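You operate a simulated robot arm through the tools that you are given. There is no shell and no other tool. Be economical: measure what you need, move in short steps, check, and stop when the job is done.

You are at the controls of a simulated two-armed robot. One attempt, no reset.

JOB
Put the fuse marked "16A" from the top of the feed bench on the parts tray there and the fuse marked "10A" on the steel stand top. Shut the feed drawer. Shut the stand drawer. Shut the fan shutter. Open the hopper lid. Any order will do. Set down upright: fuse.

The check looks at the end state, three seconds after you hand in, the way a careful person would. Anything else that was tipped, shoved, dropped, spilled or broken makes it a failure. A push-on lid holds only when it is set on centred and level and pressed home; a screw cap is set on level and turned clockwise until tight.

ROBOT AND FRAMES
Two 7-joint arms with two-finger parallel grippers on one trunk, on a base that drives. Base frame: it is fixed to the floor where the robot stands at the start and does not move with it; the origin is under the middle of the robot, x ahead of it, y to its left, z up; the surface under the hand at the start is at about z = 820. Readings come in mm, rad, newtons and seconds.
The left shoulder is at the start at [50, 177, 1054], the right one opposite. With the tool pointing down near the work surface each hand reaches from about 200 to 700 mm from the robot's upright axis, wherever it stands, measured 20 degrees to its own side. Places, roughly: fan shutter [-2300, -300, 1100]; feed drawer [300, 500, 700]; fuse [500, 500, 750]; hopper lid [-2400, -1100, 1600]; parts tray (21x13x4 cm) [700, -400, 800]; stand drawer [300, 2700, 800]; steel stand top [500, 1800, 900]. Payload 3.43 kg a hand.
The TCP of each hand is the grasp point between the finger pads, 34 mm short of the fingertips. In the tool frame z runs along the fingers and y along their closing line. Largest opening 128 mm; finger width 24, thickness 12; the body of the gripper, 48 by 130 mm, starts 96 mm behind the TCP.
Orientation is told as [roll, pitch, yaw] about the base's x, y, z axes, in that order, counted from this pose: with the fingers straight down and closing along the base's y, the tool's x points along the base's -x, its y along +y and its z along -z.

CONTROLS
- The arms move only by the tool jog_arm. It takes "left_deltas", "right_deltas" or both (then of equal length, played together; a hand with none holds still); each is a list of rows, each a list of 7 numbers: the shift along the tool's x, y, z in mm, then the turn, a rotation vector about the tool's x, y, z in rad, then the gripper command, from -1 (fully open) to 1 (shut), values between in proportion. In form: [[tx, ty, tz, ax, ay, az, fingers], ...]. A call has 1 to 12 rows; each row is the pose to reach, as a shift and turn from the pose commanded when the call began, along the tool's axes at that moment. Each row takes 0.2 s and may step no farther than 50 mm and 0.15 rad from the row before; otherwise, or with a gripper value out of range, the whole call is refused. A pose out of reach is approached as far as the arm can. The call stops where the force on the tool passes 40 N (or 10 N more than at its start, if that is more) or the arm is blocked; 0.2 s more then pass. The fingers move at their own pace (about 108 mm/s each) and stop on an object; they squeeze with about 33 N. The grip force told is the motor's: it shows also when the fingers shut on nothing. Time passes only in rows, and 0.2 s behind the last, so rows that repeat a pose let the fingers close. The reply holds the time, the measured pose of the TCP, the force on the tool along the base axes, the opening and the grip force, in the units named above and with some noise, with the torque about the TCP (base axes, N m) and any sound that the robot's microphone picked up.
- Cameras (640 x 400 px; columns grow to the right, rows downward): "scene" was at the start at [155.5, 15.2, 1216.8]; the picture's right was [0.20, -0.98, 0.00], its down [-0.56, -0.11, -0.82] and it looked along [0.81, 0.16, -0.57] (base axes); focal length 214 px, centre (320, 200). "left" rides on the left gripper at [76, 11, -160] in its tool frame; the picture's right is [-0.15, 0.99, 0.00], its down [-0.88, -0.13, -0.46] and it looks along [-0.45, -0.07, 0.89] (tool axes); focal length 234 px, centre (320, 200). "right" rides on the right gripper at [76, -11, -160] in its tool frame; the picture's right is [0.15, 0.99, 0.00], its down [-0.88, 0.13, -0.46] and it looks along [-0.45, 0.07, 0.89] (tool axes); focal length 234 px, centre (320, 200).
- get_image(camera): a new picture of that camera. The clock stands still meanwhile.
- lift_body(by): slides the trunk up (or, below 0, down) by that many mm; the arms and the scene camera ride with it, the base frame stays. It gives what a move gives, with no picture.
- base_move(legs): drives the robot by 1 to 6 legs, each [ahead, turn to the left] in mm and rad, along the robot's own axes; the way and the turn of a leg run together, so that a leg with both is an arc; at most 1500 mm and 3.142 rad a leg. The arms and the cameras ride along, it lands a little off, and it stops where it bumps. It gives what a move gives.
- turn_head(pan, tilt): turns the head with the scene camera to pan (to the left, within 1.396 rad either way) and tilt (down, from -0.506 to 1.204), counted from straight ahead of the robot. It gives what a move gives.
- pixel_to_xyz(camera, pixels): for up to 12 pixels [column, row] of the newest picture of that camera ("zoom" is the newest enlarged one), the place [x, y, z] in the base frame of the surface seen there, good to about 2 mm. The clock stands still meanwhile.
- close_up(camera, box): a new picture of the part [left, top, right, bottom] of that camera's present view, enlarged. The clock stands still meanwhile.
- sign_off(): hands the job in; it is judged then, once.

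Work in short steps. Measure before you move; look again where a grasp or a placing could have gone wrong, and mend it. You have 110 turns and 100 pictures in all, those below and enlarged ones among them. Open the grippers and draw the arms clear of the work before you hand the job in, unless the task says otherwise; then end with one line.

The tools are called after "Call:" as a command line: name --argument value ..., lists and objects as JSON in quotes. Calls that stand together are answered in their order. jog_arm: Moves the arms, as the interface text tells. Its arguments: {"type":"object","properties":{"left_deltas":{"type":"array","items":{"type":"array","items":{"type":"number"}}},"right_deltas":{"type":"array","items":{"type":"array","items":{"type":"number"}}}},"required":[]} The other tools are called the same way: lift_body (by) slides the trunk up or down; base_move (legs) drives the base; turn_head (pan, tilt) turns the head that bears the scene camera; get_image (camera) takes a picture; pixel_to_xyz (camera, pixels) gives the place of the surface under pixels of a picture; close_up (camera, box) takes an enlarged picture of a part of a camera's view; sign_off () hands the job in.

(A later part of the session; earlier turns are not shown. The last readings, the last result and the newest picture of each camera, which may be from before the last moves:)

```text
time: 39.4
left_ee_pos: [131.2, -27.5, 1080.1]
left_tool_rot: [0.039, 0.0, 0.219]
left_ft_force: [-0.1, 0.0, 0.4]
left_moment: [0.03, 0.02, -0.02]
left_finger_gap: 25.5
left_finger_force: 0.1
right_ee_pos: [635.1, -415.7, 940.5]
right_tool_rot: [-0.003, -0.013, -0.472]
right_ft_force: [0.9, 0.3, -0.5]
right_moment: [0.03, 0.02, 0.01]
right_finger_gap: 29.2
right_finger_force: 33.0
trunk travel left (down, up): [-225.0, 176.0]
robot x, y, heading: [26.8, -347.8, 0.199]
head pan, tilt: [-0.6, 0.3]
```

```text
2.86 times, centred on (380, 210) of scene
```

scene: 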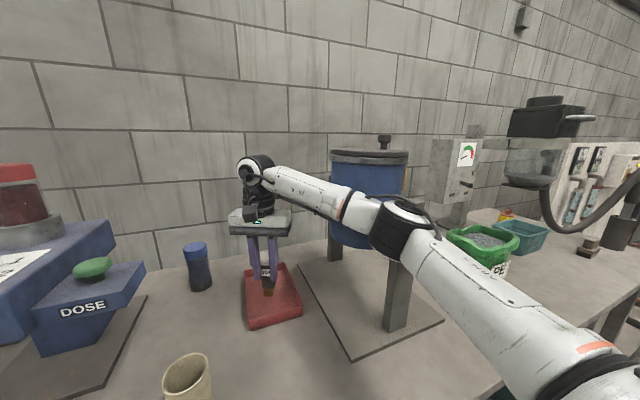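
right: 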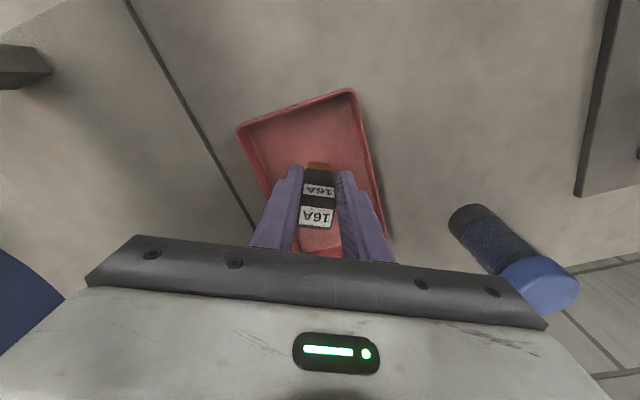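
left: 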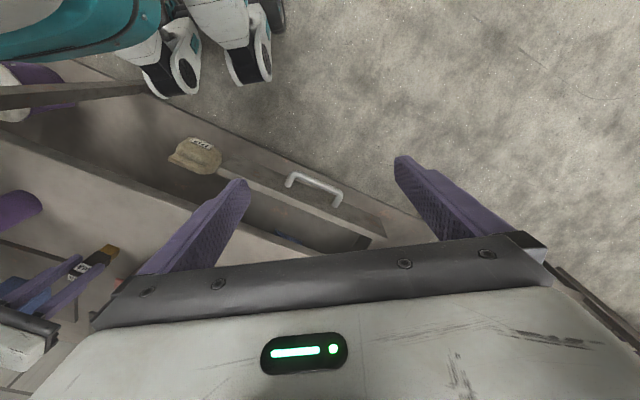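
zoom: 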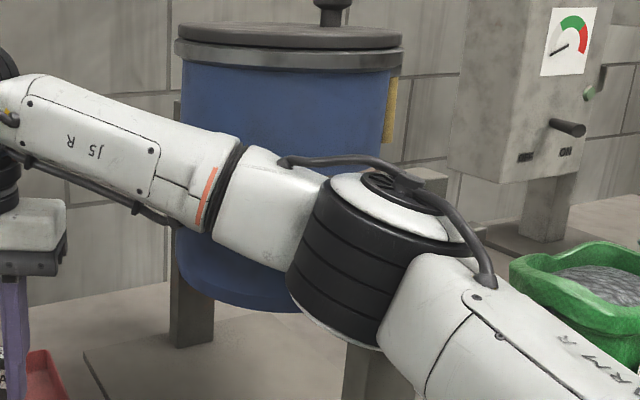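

The elbow is pressing on the stand's front post near (446,−650). I raise, retract the hand, and reposition the base about 170 mm to the left.

Call:
jog_arm --right_deltas '[[0, 0, -30, 0, 0, 0, 1], [0, 0, -68, 0, 0, 0, 1], [43, -11, -75, 0, 0, 0, 1], [86, -21, -80, 0, 0, 0, 1], [130, -32, -90, 0, 0, 0, 1], [173, -43, -110, 0, 0, 0, 1], [216, -54, -130, 0, 0, 0, 1], [259, -64, -140, 0, 0, 0, 1]]'

Call:
base_move --legs '[[0, 1.37], [170, 0], [0, -1.62]]'

Call:
turn_head --pan -0.4 --tilt 0.5

Call:
get_image --camera "scene"

```text
time: 41.2
left_ee_pos: [136.4, -33.7, 1083.8]
left_tool_rot: [0.049, 0.004, 0.218]
left_ft_force: [-0.1, -0.1, 0.2]
left_moment: [-0.06, -0.01, -0.01]
left_finger_gap: 25.7
left_finger_force: 0.0
right_ee_pos: [380.1, -360.0, 1073.1]
right_tool_rot: [-0.002, -0.004, -0.48]
right_ft_force: [-0.7, 0.7, -1.3]
right_moment: [-0.03, -0.01, -0.03]
right_finger_gap: 29.4
right_finger_force: 33.2
trunk travel left (down, up): [-225.0, 176.0]
robot x, y, heading: [23.3, -349.6, 0.206]
head pan, tilt: [-0.6, 0.3]
```

```text
time: 50.1
left_ee_pos: [211.3, 93.4, 1083.5]
left_tool_rot: [0.05, 0.004, -0.039]
left_ft_force: [0.7, 0.7, -0.2]
left_moment: [0.02, 0.02, -0.03]
left_finger_gap: 25.6
left_finger_force: 0.1
right_ee_pos: [362.7, -283.0, 1072.4]
right_tool_rot: [-0.002, 0.0, -0.737]
right_ft_force: [0.6, -0.1, -0.5]
right_moment: [0.04, 0.0, 0.03]
right_finger_gap: 29.1
right_finger_force: 32.7
trunk travel left (down, up): [-225.0, 176.0]
robot x, y, heading: [21.7, -181.6, -0.05]
head pan, tilt: [-0.6, 0.3]
```

```text
time: 50.8
left_ee_pos: [210.5, 92.3, 1082.9]
left_tool_rot: [0.051, 0.006, -0.04]
left_ft_force: [-0.9, 0.1, -0.7]
left_moment: [0.03, 0.0, -0.01]
left_finger_gap: 25.7
left_finger_force: 0.0
right_ee_pos: [362.6, -283.4, 1071.9]
right_tool_rot: [-0.002, 0.0, -0.736]
right_ft_force: [0.6, -0.1, -1.5]
right_moment: [0.01, -0.01, 0.04]
right_finger_gap: 29.2
right_finger_force: 33.3
trunk travel left (down, up): [-225.0, 176.0]
robot x, y, heading: [21.7, -180.6, -0.056]
head pan, tilt: [-0.4, 0.499]
```

```text
68 pictures are left
```

scene: 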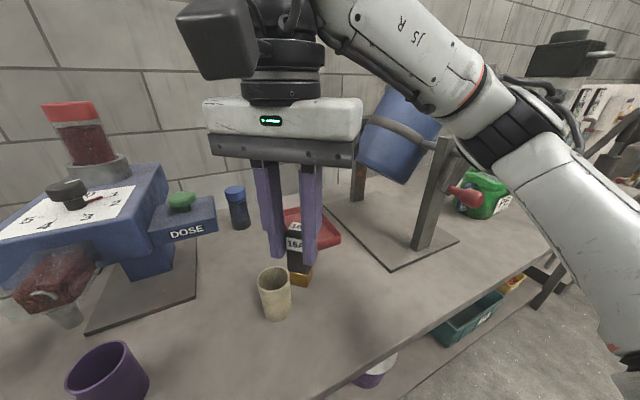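

The base is now at (22,−181). I carry the fuse again over the tray at (640,−430) and lower to about z=1000.

Call:
jog_arm --right_deltas '[[-43, 11, 10, 0, 0, 0, 1], [-87, 22, 20, 0, 0, 0, 1], [-130, 33, 30, 0, 0, 0, 1], [-174, 44, 40, 0, 0, 0, 1], [-217, 55, 50, 0, 0, 0, 1], [-261, 66, 60, 0, 0, 0, 1], [-304, 77, 72, 0, 0, 0, 1]]'

Call:
jog_arm --right_deltas '[[0, 0, 25, 0, 0, 0, 1], [0, 0, 50, 0, 0, 0, 1], [0, 0, 70, 0, 0, 0, 1]]'

Call:
get_image --camera "scene"

```text
time: 52.4
left_ee_pos: [211.2, 94.1, 1082.3]
left_tool_rot: [0.049, 0.006, -0.04]
left_ft_force: [0.2, 1.3, -0.3]
left_moment: [-0.02, 0.0, 0.03]
left_finger_gap: 25.7
left_finger_force: 0.0
right_ee_pos: [639.2, -427.4, 1000.4]
right_tool_rot: [-0.003, -0.003, -0.735]
right_ft_force: [0.4, -0.2, -0.8]
right_moment: [0.0, 0.01, 0.01]
right_finger_gap: 29.2
right_finger_force: 33.1
trunk travel left (down, up): [-225.0, 176.0]
robot x, y, heading: [19.3, -178.4, -0.057]
head pan, tilt: [-0.4, 0.499]
```

```text
time: 53.2
left_ee_pos: [212.1, 93.5, 1083.0]
left_tool_rot: [0.05, 0.006, -0.04]
left_ft_force: [0.6, -0.6, -0.2]
left_moment: [0.0, 0.0, 0.01]
left_finger_gap: 25.3
left_finger_force: 0.0
right_ee_pos: [639.3, -430.3, 929.3]
right_tool_rot: [-0.001, 0.0, -0.737]
right_ft_force: [0.0, 0.5, -0.6]
right_moment: [0.0, 0.02, 0.02]
right_finger_gap: 28.8
right_finger_force: 33.0
trunk travel left (down, up): [-225.0, 176.0]
robot x, y, heading: [20.4, -179.4, -0.053]
head pan, tilt: [-0.4, 0.499]
```

```text
67 pictures are left
```

scene: 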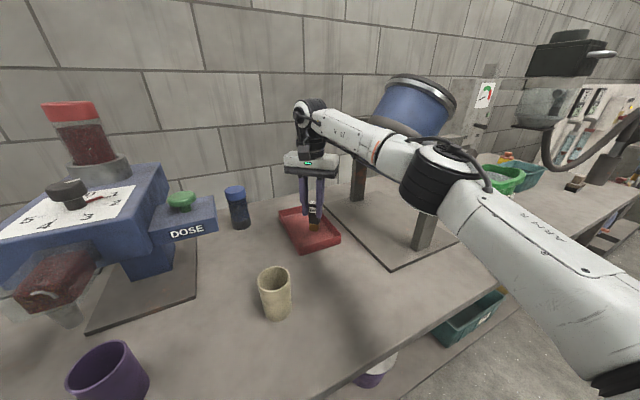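

No contact now. I measure the fuse's bottom against the tray floor, then touch down in small steps.

Call:
jog_arm --right_deltas '[[0, 0, 5, 0, 0, 0, 1], [0, 0, 9, 0, 0, 0, 1], [0, 0, 12, 0, 0, 0, 1]]'

Call:
close_up --camera "scene" --box '[264, 180, 360, 260]'

Call:
close_up --camera "right" --box '[240, 100, 400, 260]'

Call:
pixel_to_xyz --camera "zoom" --pixels '[[320, 150], [320, 170], [250, 120], [400, 120]]'

```text
time: 54.0
left_ee_pos: [211.6, 93.0, 1082.9]
left_tool_rot: [0.05, 0.005, -0.039]
left_ft_force: [0.3, -0.2, 1.3]
left_moment: [0.0, 0.01, 0.0]
left_finger_gap: 25.2
left_finger_force: 0.0
right_ee_pos: [638.5, -430.4, 917.8]
right_tool_rot: [-0.001, 0.001, -0.737]
right_ft_force: [-1.0, -0.3, -0.8]
right_moment: [0.04, 0.02, 0.02]
right_finger_gap: 29.1
right_finger_force: 33.0
trunk travel left (down, up): [-225.0, 176.0]
robot x, y, heading: [21.0, -177.7, -0.052]
head pan, tilt: [-0.4, 0.499]
```

```text
5.00 times, centred on (312, 220) of scene
```

zoom: 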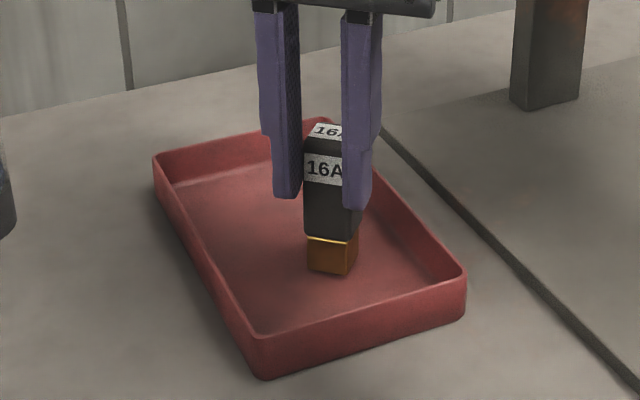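

```text
2.50 times, centred on (320, 180) of right
```

zoom: 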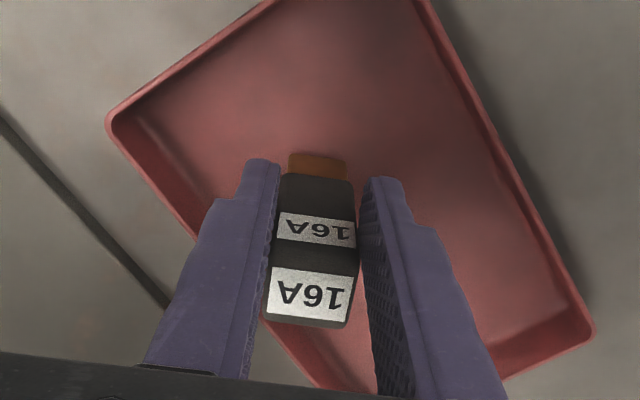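

```text
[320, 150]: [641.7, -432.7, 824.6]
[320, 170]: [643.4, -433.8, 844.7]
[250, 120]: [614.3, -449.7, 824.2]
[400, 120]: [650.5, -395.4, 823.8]
```

The fuse is nearly at the floor. I descend in 1 mm steps until a contact force shows.

Call:
jog_arm --right_deltas '[[0, 0, 1, 0, 0, 0, 1], [0, 0, 2, 0, 0, 0, 1], [0, 0, 3, 0, 0, 0, 1], [0, 0, 3, 0, 0, 0, 1]]'

```text
time: 55.0
left_ee_pos: [210.3, 93.6, 1083.4]
left_tool_rot: [0.054, 0.005, -0.04]
left_ft_force: [0.0, -0.8, 0.1]
left_moment: [-0.03, 0.01, 0.0]
left_finger_gap: 25.6
left_finger_force: 0.0
right_ee_pos: [639.1, -430.2, 914.5]
right_tool_rot: [0.001, -0.003, -0.737]
right_ft_force: [-0.4, -0.8, 5.0]
right_moment: [-0.11, -0.1, 0.03]
right_finger_gap: 29.0
right_finger_force: 32.8
trunk travel left (down, up): [-225.0, 176.0]
robot x, y, heading: [22.5, -180.8, -0.061]
head pan, tilt: [-0.4, 0.499]
```

Contact shows at about 5 N. I open the fingers and rise straight up.

Call:
jog_arm --right_deltas '[[0, 0, 0, 0, 0, 0, 0.3], [0, 0, 0, 0, 0, 0, 0.1], [0, 0, 0, 0, 0, 0, 0.1], [0, 0, -40, 0, 0, 0, 0.1], [0, 0, -80, 0, 0, 0, 0.1], [0, 0, -110, 0, 0, 0, 0.1]]'

Call:
get_image --camera "scene"

```text
time: 56.4
left_ee_pos: [210.7, 92.7, 1084.6]
left_tool_rot: [0.05, 0.004, -0.041]
left_ft_force: [0.1, -0.2, 0.2]
left_moment: [0.01, -0.01, 0.03]
left_finger_gap: 25.8
left_finger_force: 0.1
right_ee_pos: [631.3, -431.2, 1024.4]
right_tool_rot: [0.001, 0.0, -0.735]
right_ft_force: [-0.1, -0.7, 0.0]
right_moment: [0.04, 0.02, 0.0]
right_finger_gap: 57.5
right_finger_force: 0.0
right hand out of reach, approached as far as the arm can: row 6
trunk travel left (down, up): [-225.0, 176.0]
robot x, y, heading: [17.5, -178.3, -0.058]
head pan, tilt: [-0.4, 0.499]
```

```text
64 pictures are left
```

scene: 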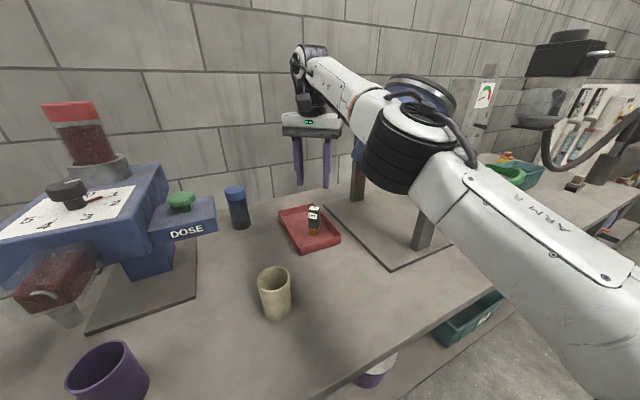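

16A stands in the tray. I retract the right hand with closed fingers toward the body.

Call:
jog_arm --right_deltas '[[43, -11, -5, 0, 0, 0, 0.6], [87, -22, -10, 0, 0, 0, 0.6], [130, -33, -20, 0, 0, 0, 0.6], [174, -44, -30, 0, 0, 0, 0.6], [217, -55, -40, 0, 0, 0, 0.6], [261, -66, -50, 0, 0, 0, 0.6], [300, -77, -55, 0, 0, 0, 0.6], [335, -105, -60, 0, 0, 0, 0.6], [370, -135, -60, 0, 0, 0, 0.6]]'

Call:
turn_head --pan 0.6 --tilt 0.7

Call:
get_image --camera "scene"

```text
time: 58.6
left_ee_pos: [210.7, 92.2, 1083.3]
left_tool_rot: [0.051, 0.004, -0.041]
left_ft_force: [0.0, 0.0, 0.1]
left_moment: [0.04, 0.01, 0.01]
left_finger_gap: 25.6
left_finger_force: 0.1
right_ee_pos: [351.0, -267.2, 1168.0]
right_tool_rot: [-0.005, 0.374, -1.091]
right_ft_force: [-0.2, -1.9, -0.4]
right_moment: [0.07, 0.02, 0.03]
right_finger_gap: 25.6
right_finger_force: 0.0
right hand out of reach, approached as far as the arm can: row 1, 2, 3, 4, 5, 6, 7
trunk travel left (down, up): [-225.0, 176.0]
robot x, y, heading: [22.9, -180.1, -0.056]
head pan, tilt: [-0.4, 0.499]
stopped in row 9 (right hand): the arm was blocked; the commanded pose is now the measured one
```

```text
time: 59.9
left_ee_pos: [211.1, 92.2, 1083.2]
left_tool_rot: [0.051, 0.007, -0.039]
left_ft_force: [0.2, 0.3, 0.0]
left_moment: [-0.02, 0.04, 0.0]
left_finger_gap: 25.6
left_finger_force: 0.0
right_ee_pos: [351.3, -265.7, 1167.4]
right_tool_rot: [-0.006, 0.371, -1.09]
right_ft_force: [0.3, 0.0, -0.4]
right_moment: [0.01, 0.0, -0.01]
right_finger_gap: 25.7
right_finger_force: 0.0
trunk travel left (down, up): [-225.0, 176.0]
robot x, y, heading: [18.6, -179.6, -0.052]
head pan, tilt: [0.6, 0.7]
```

```text
63 pictures are left
```

scene: 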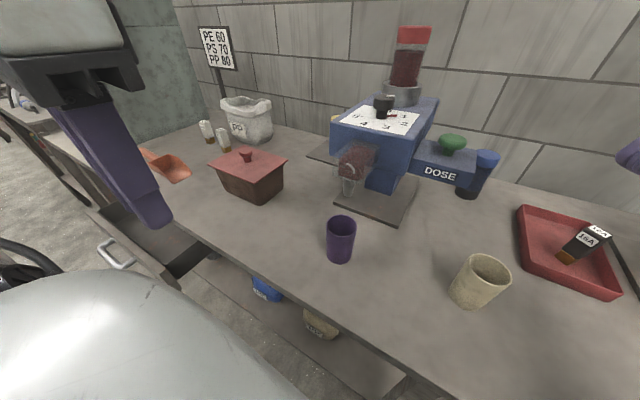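

The right hand is free but tilted. I rotate it back to vertical and lower it a bit, then back the base away from the bench.

Call:
jog_arm --right_deltas '[[0, 0, 0, 0, -0.12, 0, 0.6], [0, 0, 0, 0, -0.25, 0, 0.6], [0, 0, 0, 0, -0.371, 0, 0.6]]'

Call:
base_move --legs '[[-330, 0]]'

Call:
turn_head --pan 1.0 --tilt 0.6

Call:
get_image --camera "scene"

```text
time: 60.7
left_ee_pos: [210.9, 94.3, 1083.8]
left_tool_rot: [0.05, 0.006, -0.039]
left_ft_force: [-0.5, 0.2, -0.6]
left_moment: [0.01, -0.03, 0.03]
left_finger_gap: 25.6
left_finger_force: 0.1
right_ee_pos: [351.3, -264.6, 1168.1]
right_tool_rot: [-0.005, -0.002, -1.088]
right_ft_force: [-0.4, 0.3, 1.3]
right_moment: [-0.01, -0.03, 0.0]
right_finger_gap: 25.7
right_finger_force: 0.0
trunk travel left (down, up): [-225.0, 176.0]
robot x, y, heading: [19.9, -180.4, -0.058]
head pan, tilt: [0.6, 0.7]
```

```text
time: 62.8
left_ee_pos: [-118.1, 112.4, 1082.8]
left_tool_rot: [0.051, 0.004, -0.039]
left_ft_force: [0.5, -0.7, -0.2]
left_moment: [0.0, -0.01, 0.03]
left_finger_gap: 25.9
left_finger_force: 0.2
right_ee_pos: [25.7, -244.4, 1168.1]
right_tool_rot: [-0.006, 0.0, -1.085]
right_ft_force: [-0.3, 0.0, -0.3]
right_moment: [0.01, -0.03, 0.02]
right_finger_gap: 25.7
right_finger_force: 0.0
trunk travel left (down, up): [-225.0, 176.0]
robot x, y, heading: [-304.2, -159.7, -0.055]
head pan, tilt: [0.6, 0.7]
```

```text
time: 63.7
left_ee_pos: [-116.6, 113.3, 1083.6]
left_tool_rot: [0.053, 0.003, -0.039]
left_ft_force: [0.2, -0.8, 0.2]
left_moment: [-0.02, -0.02, 0.0]
left_finger_gap: 25.3
left_finger_force: 0.0
right_ee_pos: [25.7, -245.9, 1167.3]
right_tool_rot: [-0.006, 0.002, -1.086]
right_ft_force: [-0.4, 1.0, 0.2]
right_moment: [0.01, -0.02, -0.01]
right_finger_gap: 25.5
right_finger_force: 0.0
trunk travel left (down, up): [-225.0, 176.0]
robot x, y, heading: [-304.3, -161.4, -0.057]
head pan, tilt: [1.0, 0.6]
```

```text
62 pictures are left
```

scene: 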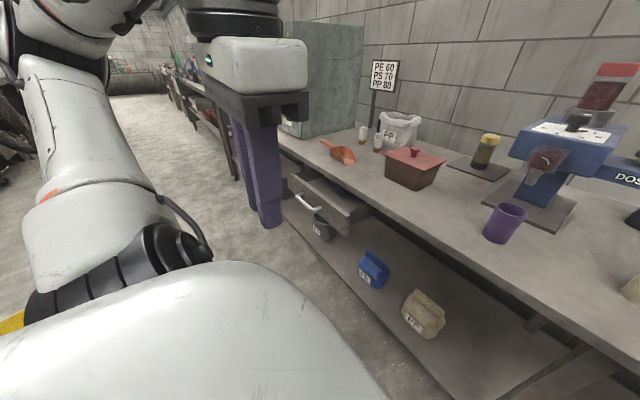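

The path along the bench front is clear. I measure the drawer, then drive to (−300,300) facing the bench.

Call:
pixel_to_xyz --camera "scene" --pixels '[[350, 228], [347, 205], [290, 178], [308, 205], [320, 210], [345, 195], [375, 205]]'

Call:
base_move --legs '[[0, 1.627], [460, 0], [0, -1.57]]'

Call:
turn_head --pan 0.2 --tilt 0.7

Call:
get_image --camera "scene"

```text
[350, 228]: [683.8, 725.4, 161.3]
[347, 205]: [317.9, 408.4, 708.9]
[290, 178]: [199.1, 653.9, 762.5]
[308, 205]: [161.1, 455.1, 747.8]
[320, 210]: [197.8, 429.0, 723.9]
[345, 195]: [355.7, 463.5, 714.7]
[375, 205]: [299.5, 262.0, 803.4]
```

```text
time: 74.3
left_ee_pos: [-124.2, 581.5, 1083.8]
left_tool_rot: [0.051, 0.005, -0.002]
left_ft_force: [0.4, -0.2, 0.5]
left_moment: [0.0, -0.02, 0.02]
left_finger_gap: 25.4
left_finger_force: 0.0
right_ee_pos: [30.0, 225.4, 1168.5]
right_tool_rot: [-0.005, 0.002, -1.049]
right_ft_force: [0.2, 0.6, -0.1]
right_moment: [0.0, -0.03, -0.05]
right_finger_gap: 25.5
right_finger_force: 0.2
trunk travel left (down, up): [-225.0, 176.0]
robot x, y, heading: [-307.7, 299.8, -0.02]
head pan, tilt: [1.0, 0.6]
```

```text
time: 75.4
left_ee_pos: [-125.4, 579.3, 1082.3]
left_tool_rot: [0.049, 0.006, -0.002]
left_ft_force: [-0.8, 0.2, 0.0]
left_moment: [0.0, -0.02, 0.02]
left_finger_gap: 25.4
left_finger_force: 0.1
right_ee_pos: [30.8, 226.3, 1167.5]
right_tool_rot: [-0.006, 0.001, -1.048]
right_ft_force: [0.2, 0.3, -0.1]
right_moment: [0.01, 0.01, 0.03]
right_finger_gap: 25.4
right_finger_force: 0.0
trunk travel left (down, up): [-225.0, 176.0]
robot x, y, heading: [-304.7, 299.3, -0.019]
head pan, tilt: [0.201, 0.7]
```

```text
61 pictures are left
```

scene: 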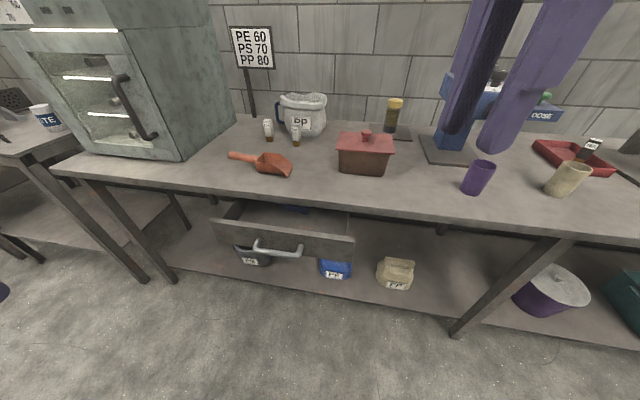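

The drawer front spans (215,220)–(355,250) with the handle at (277,245). I measure the panel's face and edges.

Call:
pixel_to_xyz --camera "scene" --pixels '[[215, 220], [354, 245], [330, 240], [330, 252], [277, 247], [277, 232], [277, 228], [240, 232], [300, 250], [330, 228], [230, 198], [350, 212]]'

Call:
close_up --camera "scene" --box '[200, 180, 370, 280]'

```text
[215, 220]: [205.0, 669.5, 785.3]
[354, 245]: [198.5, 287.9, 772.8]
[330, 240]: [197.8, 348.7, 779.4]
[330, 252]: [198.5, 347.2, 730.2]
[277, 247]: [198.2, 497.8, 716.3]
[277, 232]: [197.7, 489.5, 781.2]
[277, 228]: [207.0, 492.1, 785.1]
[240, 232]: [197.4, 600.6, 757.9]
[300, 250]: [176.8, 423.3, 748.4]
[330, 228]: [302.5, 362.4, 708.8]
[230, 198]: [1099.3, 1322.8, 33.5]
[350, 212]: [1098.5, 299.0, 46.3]
```

```text
3.76 times, centred on (285, 230) of scene
```

zoom: 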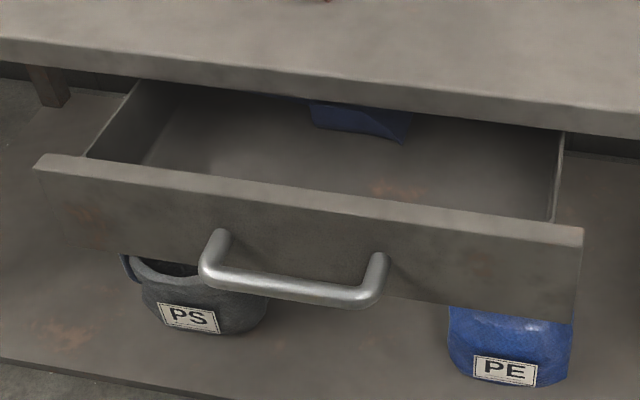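

The panel face is at x≈198 and the handle bar at x≈160, y≈480, z≈748. I bring the closed left hand in front of the handle, at about (95,480,756).

Call:
jog_arm --left_deltas '[[-44, -20, 0, 0.01, 0, 0, 1], [-88, -40, 0, 0.02, 0, 0, 1], [-132, -60, 0, 0.03, 0, 0, 1], [-176, -80, 0, 0.04, 0, 0, 1], [-220, -100, 0, 0.05, 0, 0, 1], [-220, -100, 47, 0.05, 0, 0, 1], [-220, -100, 94, 0.05, 0, 0, 1], [-220, -100, 141, 0.05, 0, 0, 1], [-220, -100, 188, 0.05, 0, 0, 1], [-220, -100, 235, 0.05, 0, 0, 1], [-220, -100, 282, 0.05, 0, 0, 1], [-220, -100, 327, 0.05, 0, 0, 1]]'

Call:
get_image --camera "scene"

```text
time: 78.0
left_ee_pos: [93.1, 496.6, 749.5]
left_tool_rot: [0.002, 0.006, -0.002]
left_ft_force: [-0.7, 0.2, 0.8]
left_moment: [0.03, 0.01, 0.01]
left_finger_gap: 0.1
left_finger_force: 33.2
right_ee_pos: [29.9, 228.0, 1167.1]
right_tool_rot: [-0.004, 0.0, -1.049]
right_ft_force: [-0.1, 0.4, 0.2]
right_moment: [-0.05, 0.0, 0.01]
right_finger_gap: 25.4
right_finger_force: 0.0
trunk travel left (down, up): [-225.0, 176.0]
robot x, y, heading: [-306.3, 300.5, -0.013]
head pan, tilt: [0.201, 0.7]
```

```text
59 pictures are left
```

scene: 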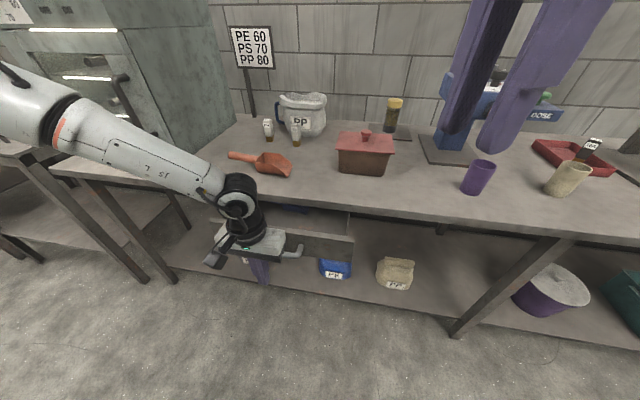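

The hand is in front of the handle. I push ahead in short steps until the force stops it.

Call:
jog_arm --left_deltas '[[-25, 0, 0, 0, 0, 0, 1], [-45, 0, 0, 0, 0, 0, 1], [-60, 0, 0, 0, 0, 0, 1], [-75, 0, 0, 0, 0, 0, 1], [-90, 0, 0, 0, 0, 0, 1], [-105, 0, 0, 0, 0, 0, 1], [-120, 0, 0, 0, 0, 0, 1], [-135, 0, 0, 0, 0, 0, 1], [-150, 0, 0, 0, 0, 0, 1], [-165, 0, 0, 0, 0, 0, 1], [-180, 0, 0, 0, 0, 0, 1]]'

Call:
get_image --camera "scene"

```text
time: 80.4
left_ee_pos: [222.1, 531.8, 784.8]
left_tool_rot: [-0.002, 0.004, -0.001]
left_ft_force: [-0.1, -0.1, 0.7]
left_moment: [-0.02, 0.01, -0.04]
left_finger_gap: 0.0
left_finger_force: 32.6
left hand out of reach, approached as far as the arm can: row 4, 5, 6, 7, 8, 9, 10, 11
right_ee_pos: [30.1, 227.2, 1168.0]
right_tool_rot: [-0.006, 0.0, -1.048]
right_ft_force: [0.4, 0.4, 0.0]
right_moment: [-0.04, 0.0, 0.0]
right_finger_gap: 25.4
right_finger_force: 0.0
trunk travel left (down, up): [-225.0, 176.0]
robot x, y, heading: [-306.6, 302.4, -0.023]
head pan, tilt: [0.201, 0.7]
```

```text
58 pictures are left
```

scene: 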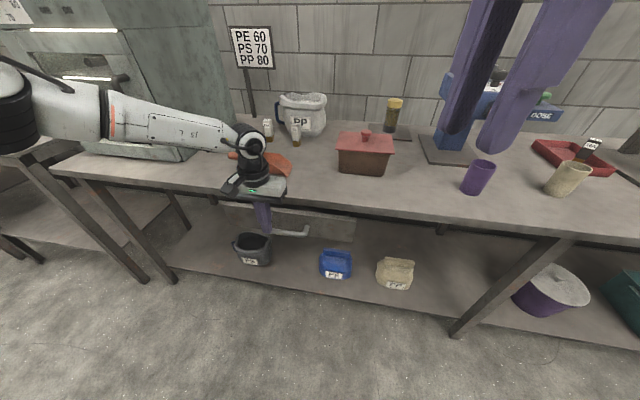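

The arm reached its limit and drifted up. I check the drawer panel's position now.

Call:
pixel_to_xyz --camera "scene" --pixels '[[330, 230], [350, 225], [300, 232], [230, 208], [300, 215], [285, 220], [350, 210], [310, 180]]'

Call:
close_up --camera "scene" --box '[200, 160, 370, 270]'

```text
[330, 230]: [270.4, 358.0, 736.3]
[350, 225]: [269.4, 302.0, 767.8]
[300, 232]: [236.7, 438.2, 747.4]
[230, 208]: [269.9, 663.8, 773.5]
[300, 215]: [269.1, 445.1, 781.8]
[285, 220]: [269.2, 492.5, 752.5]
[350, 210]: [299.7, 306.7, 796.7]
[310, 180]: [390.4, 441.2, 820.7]
```

```text
3.64 times, centred on (285, 215) of scene
```

zoom: 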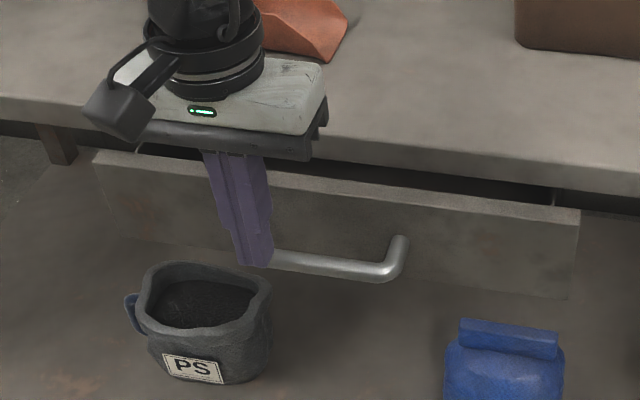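

The panel is at x≈270 with the bench edge at ~300, so it needs about 30 mm more. I back off, drive the base 100 mm ahead, and push again within reach.

Call:
jog_arm --left_deltas '[[40, 0, 0, 0, 0, 0, 1], [80, 0, 0, 0, 0, 0, 1], [120, 0, 0, 0, 0, 0, 1], [160, 0, 0, 0, 0, 0, 1]]'

Call:
base_move --legs '[[80, 0]]'

```text
time: 81.4
left_ee_pos: [61.7, 535.2, 783.5]
left_tool_rot: [0.001, 0.006, -0.001]
left_ft_force: [-0.3, 0.2, -0.4]
left_moment: [0.01, 0.0, 0.02]
left_finger_gap: 0.0
left_finger_force: 33.1
right_ee_pos: [29.8, 226.6, 1168.2]
right_tool_rot: [-0.007, -0.001, -1.048]
right_ft_force: [0.0, 0.2, -0.9]
right_moment: [0.01, -0.02, -0.01]
right_finger_gap: 26.0
right_finger_force: 0.1
trunk travel left (down, up): [-225.0, 176.0]
robot x, y, heading: [-301.8, 303.1, -0.014]
head pan, tilt: [0.201, 0.7]
```

```text
time: 82.5
left_ee_pos: [141.5, 533.1, 783.7]
left_tool_rot: [0.0, 0.006, -0.002]
left_ft_force: [1.3, 0.3, -0.5]
left_moment: [-0.03, 0.02, -0.02]
left_finger_gap: 0.0
left_finger_force: 32.5
right_ee_pos: [110.0, 226.2, 1169.1]
right_tool_rot: [-0.006, 0.002, -1.05]
right_ft_force: [-0.1, 0.2, -0.3]
right_moment: [-0.01, 0.05, 0.01]
right_finger_gap: 25.6
right_finger_force: 0.0
trunk travel left (down, up): [-225.0, 176.0]
robot x, y, heading: [-222.1, 294.9, -0.022]
head pan, tilt: [0.201, 0.7]
```

I lower to z≈752 at y≈487, then push along +x.

Call:
jog_arm --left_deltas '[[0, -24, 16, 0, 0, 0, 1], [0, -47, 32, 0, 0, 0, 1], [-40, -47, 32, 0, 0, 0, 1], [-65, -47, 32, 0, 0, 0, 1], [-80, -47, 32, 0, 0, 0, 1], [-90, -47, 32, 0, 0, 0, 1], [-100, -47, 32, 0, 0, 0, 1], [-108, -47, 32, 0, 0, 0, 1], [-116, -47, 32, 0, 0, 0, 1], [-124, -47, 32, 0, 0, 0, 1], [-132, -47, 32, 0, 0, 0, 1]]'

Call:
get_image --camera "scene"

```text
time: 84.9
left_ee_pos: [246.1, 497.1, 757.3]
left_tool_rot: [-0.004, 0.035, -0.006]
left_ft_force: [-4.6, -1.2, 1.0]
left_moment: [-0.07, 0.1, 0.01]
left_finger_gap: 0.0
left_finger_force: 33.2
left hand out of reach, approached as far as the arm can: row 7, 8, 9, 10, 11
right_ee_pos: [108.4, 225.4, 1167.0]
right_tool_rot: [-0.004, -0.002, -1.049]
right_ft_force: [-0.4, -0.4, 0.1]
right_moment: [-0.01, 0.01, 0.0]
right_finger_gap: 25.6
right_finger_force: 0.0
trunk travel left (down, up): [-225.0, 176.0]
robot x, y, heading: [-224.8, 297.2, -0.02]
head pan, tilt: [0.201, 0.7]
stopped in row 11 (left hand): the force on the tool passed its limit at 44 N (the readings are from after the stop); the commanded pose is now the measured one
```

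```text
56 pictures are left
```

scene: 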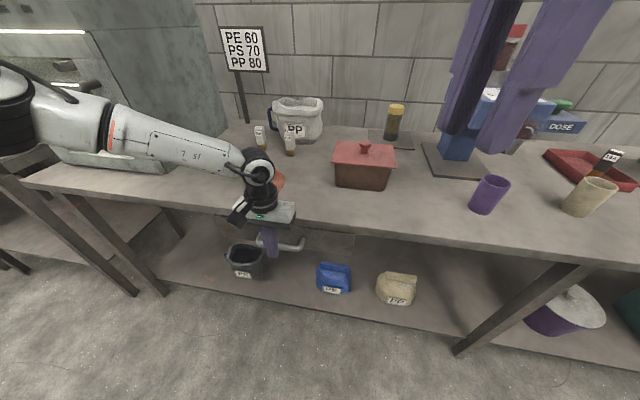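

The force stop at 44 N suggests the drawer is home. I back off, raise the hand, and measure the panel.

Call:
jog_arm --left_deltas '[[40, 0, 0, 0, 0, 0, 1], [80, 0, 0, 0, -0.035, 0, 1], [120, 0, 0, 0, -0.035, 0, 1], [120, 0, -45, 0, -0.035, 0, 1], [120, 0, -90, 0, -0.035, 0, 1], [120, 0, -135, 0, -0.035, 0, 1], [120, 0, -180, 0, -0.035, 0, 1], [120, 0, -225, 0, -0.035, 0, 1], [120, 0, -270, 0, -0.035, 0, 1], [120, 0, -300, 0, -0.035, 0, 1]]'

Call:
get_image --camera "scene"

Call:
pixel_to_xyz --camera "scene" --pixels '[[330, 245], [340, 232], [220, 215], [290, 243], [350, 225], [330, 232]]'

```text
time: 87.1
left_ee_pos: [136.4, 498.1, 1062.1]
left_tool_rot: [-0.004, -0.004, -0.005]
left_ft_force: [0.9, -0.2, -0.1]
left_moment: [0.0, 0.03, 0.0]
left_finger_gap: 0.0
left_finger_force: 33.1
right_ee_pos: [108.2, 225.6, 1168.3]
right_tool_rot: [-0.005, -0.001, -1.049]
right_ft_force: [0.1, 0.0, -0.4]
right_moment: [0.02, 0.01, 0.02]
right_finger_gap: 25.6
right_finger_force: 0.0
trunk travel left (down, up): [-225.0, 176.0]
robot x, y, heading: [-226.4, 298.4, -0.019]
head pan, tilt: [0.201, 0.7]
```

```text
55 pictures are left
```

scene: 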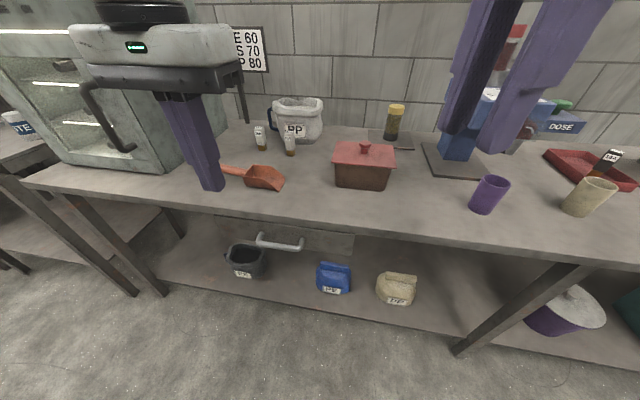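

```text
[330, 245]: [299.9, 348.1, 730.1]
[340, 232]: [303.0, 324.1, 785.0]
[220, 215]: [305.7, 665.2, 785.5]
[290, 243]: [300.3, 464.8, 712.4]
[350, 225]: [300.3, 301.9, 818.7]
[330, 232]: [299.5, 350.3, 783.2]
```

The drawer is flush at x≈300. Now I drive 240 mm ahead to reach 10A with the left hand, and look.

Call:
base_move --legs '[[235, 0]]'

Call:
turn_head --pan 0.25 --tilt 0.6

Call:
get_image --camera "scene"

Call:
get_image --camera "left"

```text
time: 88.8
left_ee_pos: [373.2, 494.1, 1060.4]
left_tool_rot: [-0.002, -0.003, -0.006]
left_ft_force: [-1.2, -0.6, -0.6]
left_moment: [-0.01, 0.02, 0.02]
left_finger_gap: 0.2
left_finger_force: 32.8
right_ee_pos: [343.9, 220.3, 1169.1]
right_tool_rot: [-0.006, 0.0, -1.052]
right_ft_force: [-0.3, -0.1, -0.1]
right_moment: [0.0, 0.01, 0.02]
right_finger_gap: 25.8
right_finger_force: 0.0
trunk travel left (down, up): [-225.0, 176.0]
robot x, y, heading: [8.3, 293.6, -0.018]
head pan, tilt: [0.201, 0.7]
```

```text
time: 89.5
left_ee_pos: [372.1, 493.1, 1060.6]
left_tool_rot: [-0.004, -0.004, -0.007]
left_ft_force: [-0.3, 0.6, -0.2]
left_moment: [0.01, 0.03, 0.0]
left_finger_gap: 0.1
left_finger_force: 33.1
right_ee_pos: [344.6, 221.5, 1167.8]
right_tool_rot: [-0.005, -0.001, -1.051]
right_ft_force: [0.4, 0.0, -0.4]
right_moment: [0.02, -0.02, 0.03]
right_finger_gap: 25.3
right_finger_force: 0.1
trunk travel left (down, up): [-225.0, 176.0]
robot x, y, heading: [11.1, 295.2, -0.018]
head pan, tilt: [0.25, 0.6]
```

```text
54 pictures are left
```

scene: 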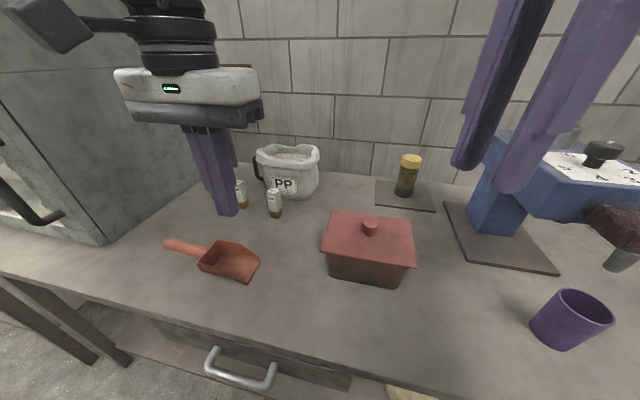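

```text
53 pictures are left
```

left: 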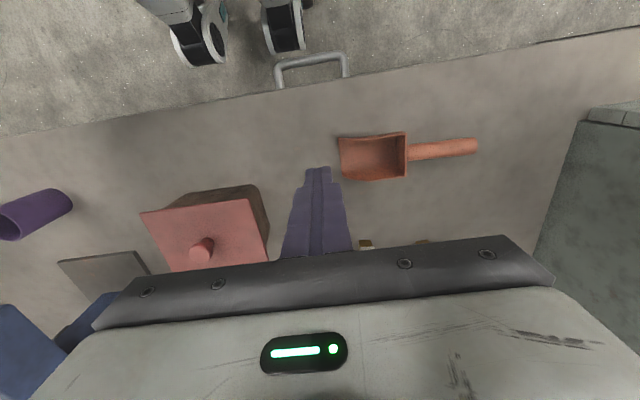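

The 10A fuse is at (273,202). I zoom in and measure it along with the bag and 25A.

Call:
close_up --camera "scene" --box '[224, 150, 320, 225]'

Call:
pixel_to_xyz --camera "scene" --pixels '[[273, 190], [269, 193], [278, 193], [273, 215], [281, 212], [283, 190], [288, 195], [242, 185], [312, 170], [262, 165], [265, 180]]'

```text
5.33 times, centred on (272, 188) of scene
```

zoom: 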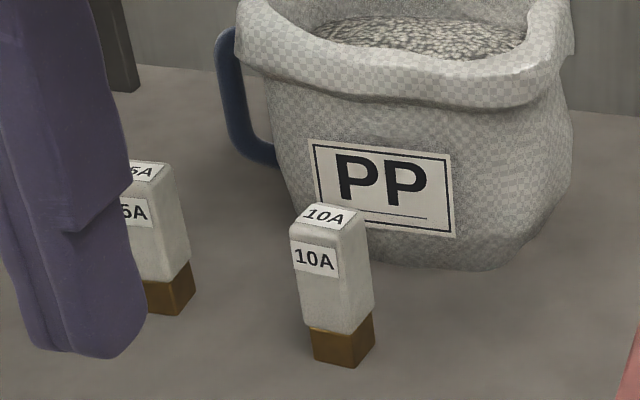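

```text
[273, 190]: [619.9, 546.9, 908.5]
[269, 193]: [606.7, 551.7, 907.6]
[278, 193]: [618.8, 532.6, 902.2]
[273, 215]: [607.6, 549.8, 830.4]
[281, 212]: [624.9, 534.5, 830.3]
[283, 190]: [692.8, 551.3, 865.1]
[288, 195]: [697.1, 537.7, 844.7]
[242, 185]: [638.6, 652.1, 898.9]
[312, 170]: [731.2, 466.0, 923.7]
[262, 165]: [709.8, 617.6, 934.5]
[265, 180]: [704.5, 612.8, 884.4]
```

10A's centre is at about (619,545), with clear space around it. I move the left hand above it with the fingers half open.

Call:
jog_arm --left_deltas '[[-41, 9, 0, 0, 0, 0, 0], [-82, 18, 0, 0, 0, 0, 0], [-124, 26, 10, 0, 0, 0, 0], [-165, 35, 25, 0, 0, 0, 0], [-206, 44, 40, 0, 0, -0.03, 0], [-247, 52, 60, 0, 0, -0.06, 0]]'

Call:
get_image --camera "left"

Call:
get_image --camera "scene"

```text
time: 90.9
left_ee_pos: [585.1, 558.8, 990.8]
left_tool_rot: [-0.005, -0.005, 0.053]
left_ft_force: [0.2, -0.1, 0.1]
left_moment: [-0.02, 0.02, 0.03]
left_finger_gap: 64.2
left_finger_force: 0.0
left hand out of reach, approached as far as the arm can: row 5, 6
right_ee_pos: [346.2, 221.0, 1168.4]
right_tool_rot: [-0.004, 0.0, -1.051]
right_ft_force: [0.2, -0.2, -0.3]
right_moment: [0.01, 0.01, 0.0]
right_finger_gap: 25.6
right_finger_force: 0.1
trunk travel left (down, up): [-225.0, 176.0]
robot x, y, heading: [10.8, 294.1, -0.018]
head pan, tilt: [0.25, 0.6]
```

```text
51 pictures are left
```

left: 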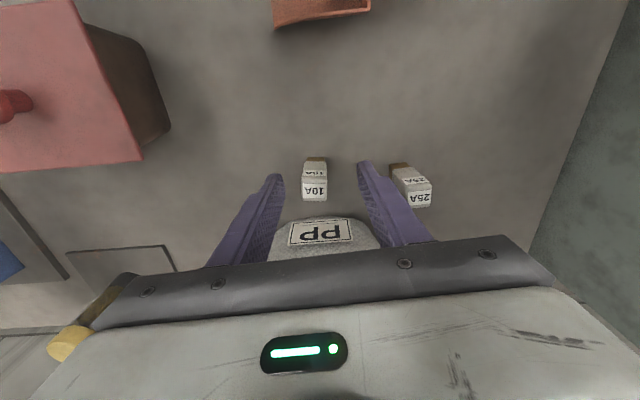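

```text
50 pictures are left
```

scene: 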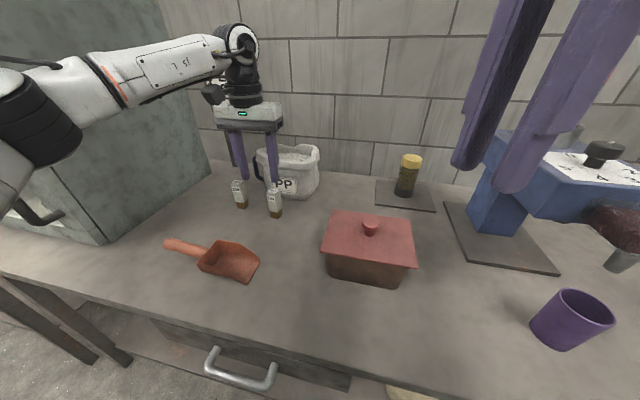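

The target was just out of reach. I check the left elbow's clearance to the cabinet before driving forward a little.

Call:
pixel_to_xyz --camera "scene" --pixels '[[40, 110], [60, 130], [20, 90], [100, 90], [150, 120], [110, 200], [15, 60], [60, 50], [110, 30], [103, 240]]'

```text
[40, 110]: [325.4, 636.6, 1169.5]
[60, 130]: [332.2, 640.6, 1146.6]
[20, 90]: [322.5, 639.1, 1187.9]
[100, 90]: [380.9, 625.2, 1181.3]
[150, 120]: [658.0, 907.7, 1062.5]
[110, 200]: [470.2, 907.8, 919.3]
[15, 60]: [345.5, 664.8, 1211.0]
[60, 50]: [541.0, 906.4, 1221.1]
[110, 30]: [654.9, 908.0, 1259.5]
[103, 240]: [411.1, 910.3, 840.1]
```

There is ample clearance (cabinet at y≈908). I drive 45 mm ahead.

Call:
base_move --legs '[[45, 0]]'

```text
time: 91.8
left_ee_pos: [630.4, 557.6, 991.3]
left_tool_rot: [-0.007, -0.004, 0.052]
left_ft_force: [0.2, 0.1, -0.5]
left_moment: [0.0, 0.0, -0.01]
left_finger_gap: 64.0
left_finger_force: 0.0
right_ee_pos: [390.3, 219.3, 1167.6]
right_tool_rot: [-0.007, 0.002, -1.05]
right_ft_force: [-0.4, 0.0, 1.2]
right_moment: [0.01, 0.02, -0.01]
right_finger_gap: 25.4
right_finger_force: 0.0
trunk travel left (down, up): [-225.0, 176.0]
robot x, y, heading: [58.5, 291.4, -0.02]
head pan, tilt: [0.25, 0.6]
```

I centre over the fuse and lower partway.

Call:
jog_arm --left_deltas '[[11.6, -12, 0, 0, 0, 0, 0], [11.6, -12, 20, 0, 0, 0, 0], [11.6, -12, 42, 0, 0, 0, 0]]'

Call:
get_image --camera "left"

```text
time: 92.6
left_ee_pos: [619.3, 544.9, 949.2]
left_tool_rot: [-0.006, -0.007, 0.054]
left_ft_force: [0.2, 0.8, 0.0]
left_moment: [-0.01, -0.04, -0.02]
left_finger_gap: 64.2
left_finger_force: 0.0
right_ee_pos: [388.5, 219.9, 1168.0]
right_tool_rot: [-0.006, 0.001, -1.052]
right_ft_force: [0.0, 0.2, -0.1]
right_moment: [0.0, -0.01, 0.03]
right_finger_gap: 25.5
right_finger_force: 0.1
trunk travel left (down, up): [-225.0, 176.0]
robot x, y, heading: [58.4, 294.1, -0.019]
head pan, tilt: [0.25, 0.6]
```

```text
49 pictures are left
```

left: 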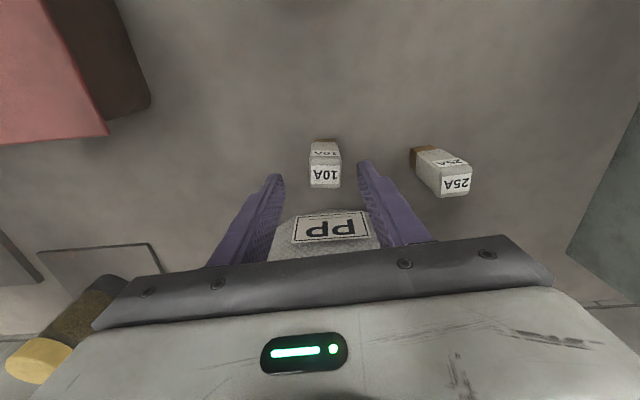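

It is well centred. I lower to z≈885 and close.

Call:
jog_arm --left_deltas '[[0, 0, 25, 0, 0, 0, 0], [0, 0, 50, 0, 0, 0, 0], [0, 0, 64, 0, 0, 0, 0], [0, 0, 64, 0, 0, 0, 0.4], [0, 0, 64, 0, 0, 0, 1], [0, 0, 64, 0, 0, 0, 1], [0, 0, 64, 0, 0, 0, 1]]'

Call:
get_image --camera "left"

```text
time: 94.2
left_ee_pos: [619.8, 545.2, 884.7]
left_tool_rot: [-0.005, -0.006, 0.052]
left_ft_force: [0.0, -0.6, -0.3]
left_moment: [0.0, -0.03, -0.03]
left_finger_gap: 29.4
left_finger_force: 33.3
right_ee_pos: [389.7, 219.3, 1168.0]
right_tool_rot: [-0.005, -0.001, -1.052]
right_ft_force: [0.4, 0.6, 0.5]
right_moment: [-0.02, 0.01, 0.0]
right_finger_gap: 25.6
right_finger_force: 0.1
trunk travel left (down, up): [-225.0, 176.0]
robot x, y, heading: [58.0, 297.1, -0.027]
head pan, tilt: [0.25, 0.6]
```

```text
48 pictures are left
```

left: 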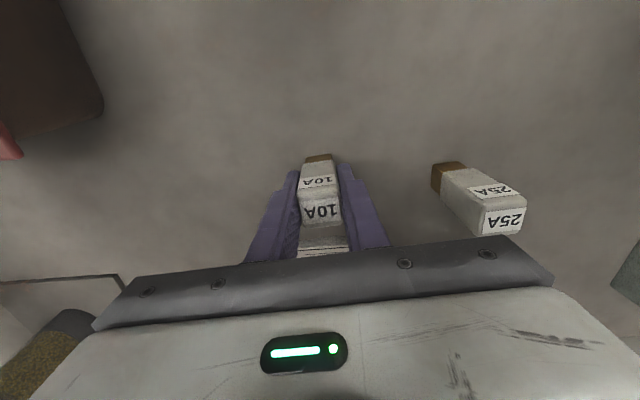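

10A is gripped with its bottom about 65 mm below the TCP. I lift and retract.

Call:
jog_arm --left_deltas '[[0, 0, -30, 0, 0, 0, 1], [0, 0, -60, 0, 0, 0, 1], [0, 0, -75, 0, 0, 0, 1], [40, 0, -85, 0, 0, 0, 1], [80, 0, -100, 0, 0, 0, 1], [120, 0, -120, 0, 0, 0, 1], [160, 0, -140, 0, 0, 0, 1], [200, 0, -160, 0, 0, 0, 1], [240, 0, -175, 0, 0, 0, 1], [280, 0, -180, 0, 0, 0, 1]]'

Call:
base_move --legs '[[-400, 0]]'

Call:
turn_head --pan 1.2 --tilt 0.4

Call:
get_image --camera "scene"

```text
time: 96.4
left_ee_pos: [339.4, 532.3, 1063.9]
left_tool_rot: [-0.004, -0.008, 0.054]
left_ft_force: [0.7, 0.3, -1.1]
left_moment: [-0.01, 0.0, 0.01]
left_finger_gap: 29.6
left_finger_force: 32.7
right_ee_pos: [389.8, 219.7, 1167.5]
right_tool_rot: [-0.005, -0.001, -1.052]
right_ft_force: [0.5, 0.5, 0.5]
right_moment: [-0.04, -0.03, 0.02]
right_finger_gap: 25.7
right_finger_force: 0.1
trunk travel left (down, up): [-225.0, 176.0]
robot x, y, heading: [58.3, 291.6, -0.017]
head pan, tilt: [0.25, 0.6]
```

```text
time: 98.9
left_ee_pos: [-59.4, 539.7, 1063.3]
left_tool_rot: [-0.007, -0.007, 0.052]
left_ft_force: [-0.3, 0.1, -0.6]
left_moment: [0.0, -0.03, -0.02]
left_finger_gap: 29.3
left_finger_force: 32.7
right_ee_pos: [-9.3, 227.0, 1168.0]
right_tool_rot: [-0.005, 0.001, -1.052]
right_ft_force: [-0.9, 0.8, -0.3]
right_moment: [-0.01, -0.02, 0.0]
right_finger_gap: 25.7
right_finger_force: 0.0
trunk travel left (down, up): [-225.0, 176.0]
robot x, y, heading: [-341.5, 302.0, -0.017]
head pan, tilt: [0.25, 0.6]
```

```text
time: 100.1
left_ee_pos: [-58.3, 539.2, 1063.3]
left_tool_rot: [-0.004, -0.007, 0.052]
left_ft_force: [-0.2, 0.2, -0.3]
left_moment: [0.0, -0.03, 0.02]
left_finger_gap: 29.4
left_finger_force: 33.3
right_ee_pos: [-8.9, 228.1, 1168.2]
right_tool_rot: [-0.004, -0.001, -1.05]
right_ft_force: [-0.7, 0.8, 0.4]
right_moment: [0.0, 0.04, 0.0]
right_finger_gap: 25.7
right_finger_force: 0.1
trunk travel left (down, up): [-225.0, 176.0]
robot x, y, heading: [-343.2, 299.7, -0.024]
head pan, tilt: [1.201, 0.4]
```

```text
47 pictures are left
```

scene: 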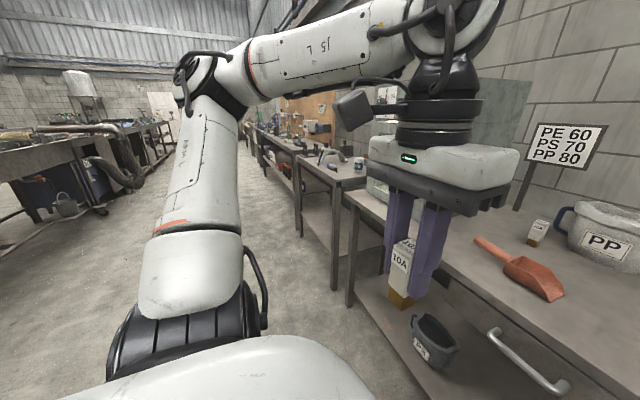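

The aisle toward +y is clear. I drive to about (−340,1650), face the stand and look.

Call:
base_move --legs '[[0, 1.59], [1350, 0], [0, -1.57]]'

Call:
turn_head --pan 0.3 --tilt 0.5

Call:
get_image --camera "scene"

```text
time: 114.6
left_ee_pos: [-91.1, 1909.8, 1064.0]
left_tool_rot: [-0.006, -0.007, 0.103]
left_ft_force: [-0.8, 0.0, -1.8]
left_moment: [0.0, -0.01, 0.02]
left_finger_gap: 29.3
left_finger_force: 33.3
right_ee_pos: [-26.8, 1600.7, 1167.9]
right_tool_rot: [-0.005, 0.0, -1.003]
right_ft_force: [-0.3, -0.3, 0.2]
right_moment: [0.02, -0.01, 0.01]
right_finger_gap: 25.6
right_finger_force: 0.1
trunk travel left (down, up): [-225.0, 176.0]
robot x, y, heading: [-361.8, 1656.2, 0.027]
head pan, tilt: [1.201, 0.4]
```

```text
time: 115.8
left_ee_pos: [-93.0, 1909.7, 1063.7]
left_tool_rot: [-0.005, -0.009, 0.102]
left_ft_force: [-0.6, 0.2, 0.0]
left_moment: [0.03, -0.02, 0.02]
left_finger_gap: 29.2
left_finger_force: 32.7
right_ee_pos: [-27.0, 1600.8, 1168.1]
right_tool_rot: [-0.005, 0.0, -1.001]
right_ft_force: [0.9, 0.7, 1.5]
right_moment: [0.0, -0.01, -0.02]
right_finger_gap: 25.8
right_finger_force: 0.0
trunk travel left (down, up): [-225.0, 176.0]
robot x, y, heading: [-361.4, 1658.8, 0.024]
head pan, tilt: [0.3, 0.499]
```

```text
46 pictures are left
```

scene: 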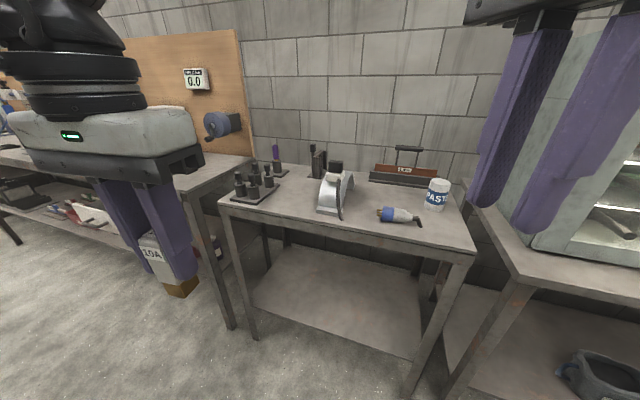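

The stand top with tools is ahead. I measure its surface and find a free spot near (285,205) and around (360,205).

Call:
pixel_to_xyz --camera "scene" --pixels '[[290, 205], [275, 215], [225, 205], [465, 245], [365, 200], [360, 222], [255, 195], [327, 200], [395, 215], [285, 190], [300, 195], [440, 185]]'

Call:
close_up --camera "scene" --box '[210, 120, 490, 270]'

```text
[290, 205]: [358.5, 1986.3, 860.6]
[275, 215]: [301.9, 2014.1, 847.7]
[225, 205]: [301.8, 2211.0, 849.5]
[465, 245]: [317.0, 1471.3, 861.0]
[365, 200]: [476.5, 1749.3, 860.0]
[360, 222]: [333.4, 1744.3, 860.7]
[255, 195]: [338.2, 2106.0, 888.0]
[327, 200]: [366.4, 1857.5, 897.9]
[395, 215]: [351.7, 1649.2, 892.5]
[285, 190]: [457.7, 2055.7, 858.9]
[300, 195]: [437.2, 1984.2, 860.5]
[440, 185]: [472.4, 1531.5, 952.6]
```

```text
2.29 times, centred on (350, 195) of scene
```

zoom: 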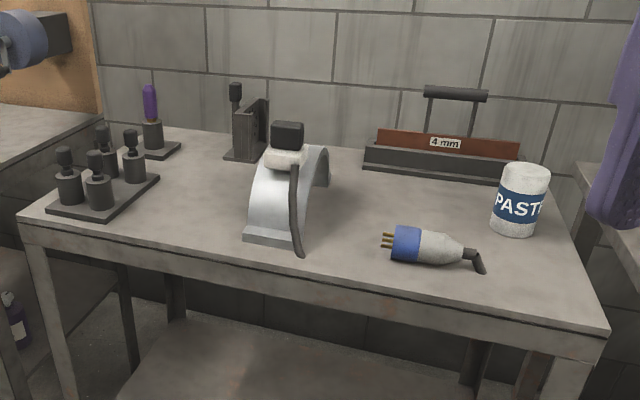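

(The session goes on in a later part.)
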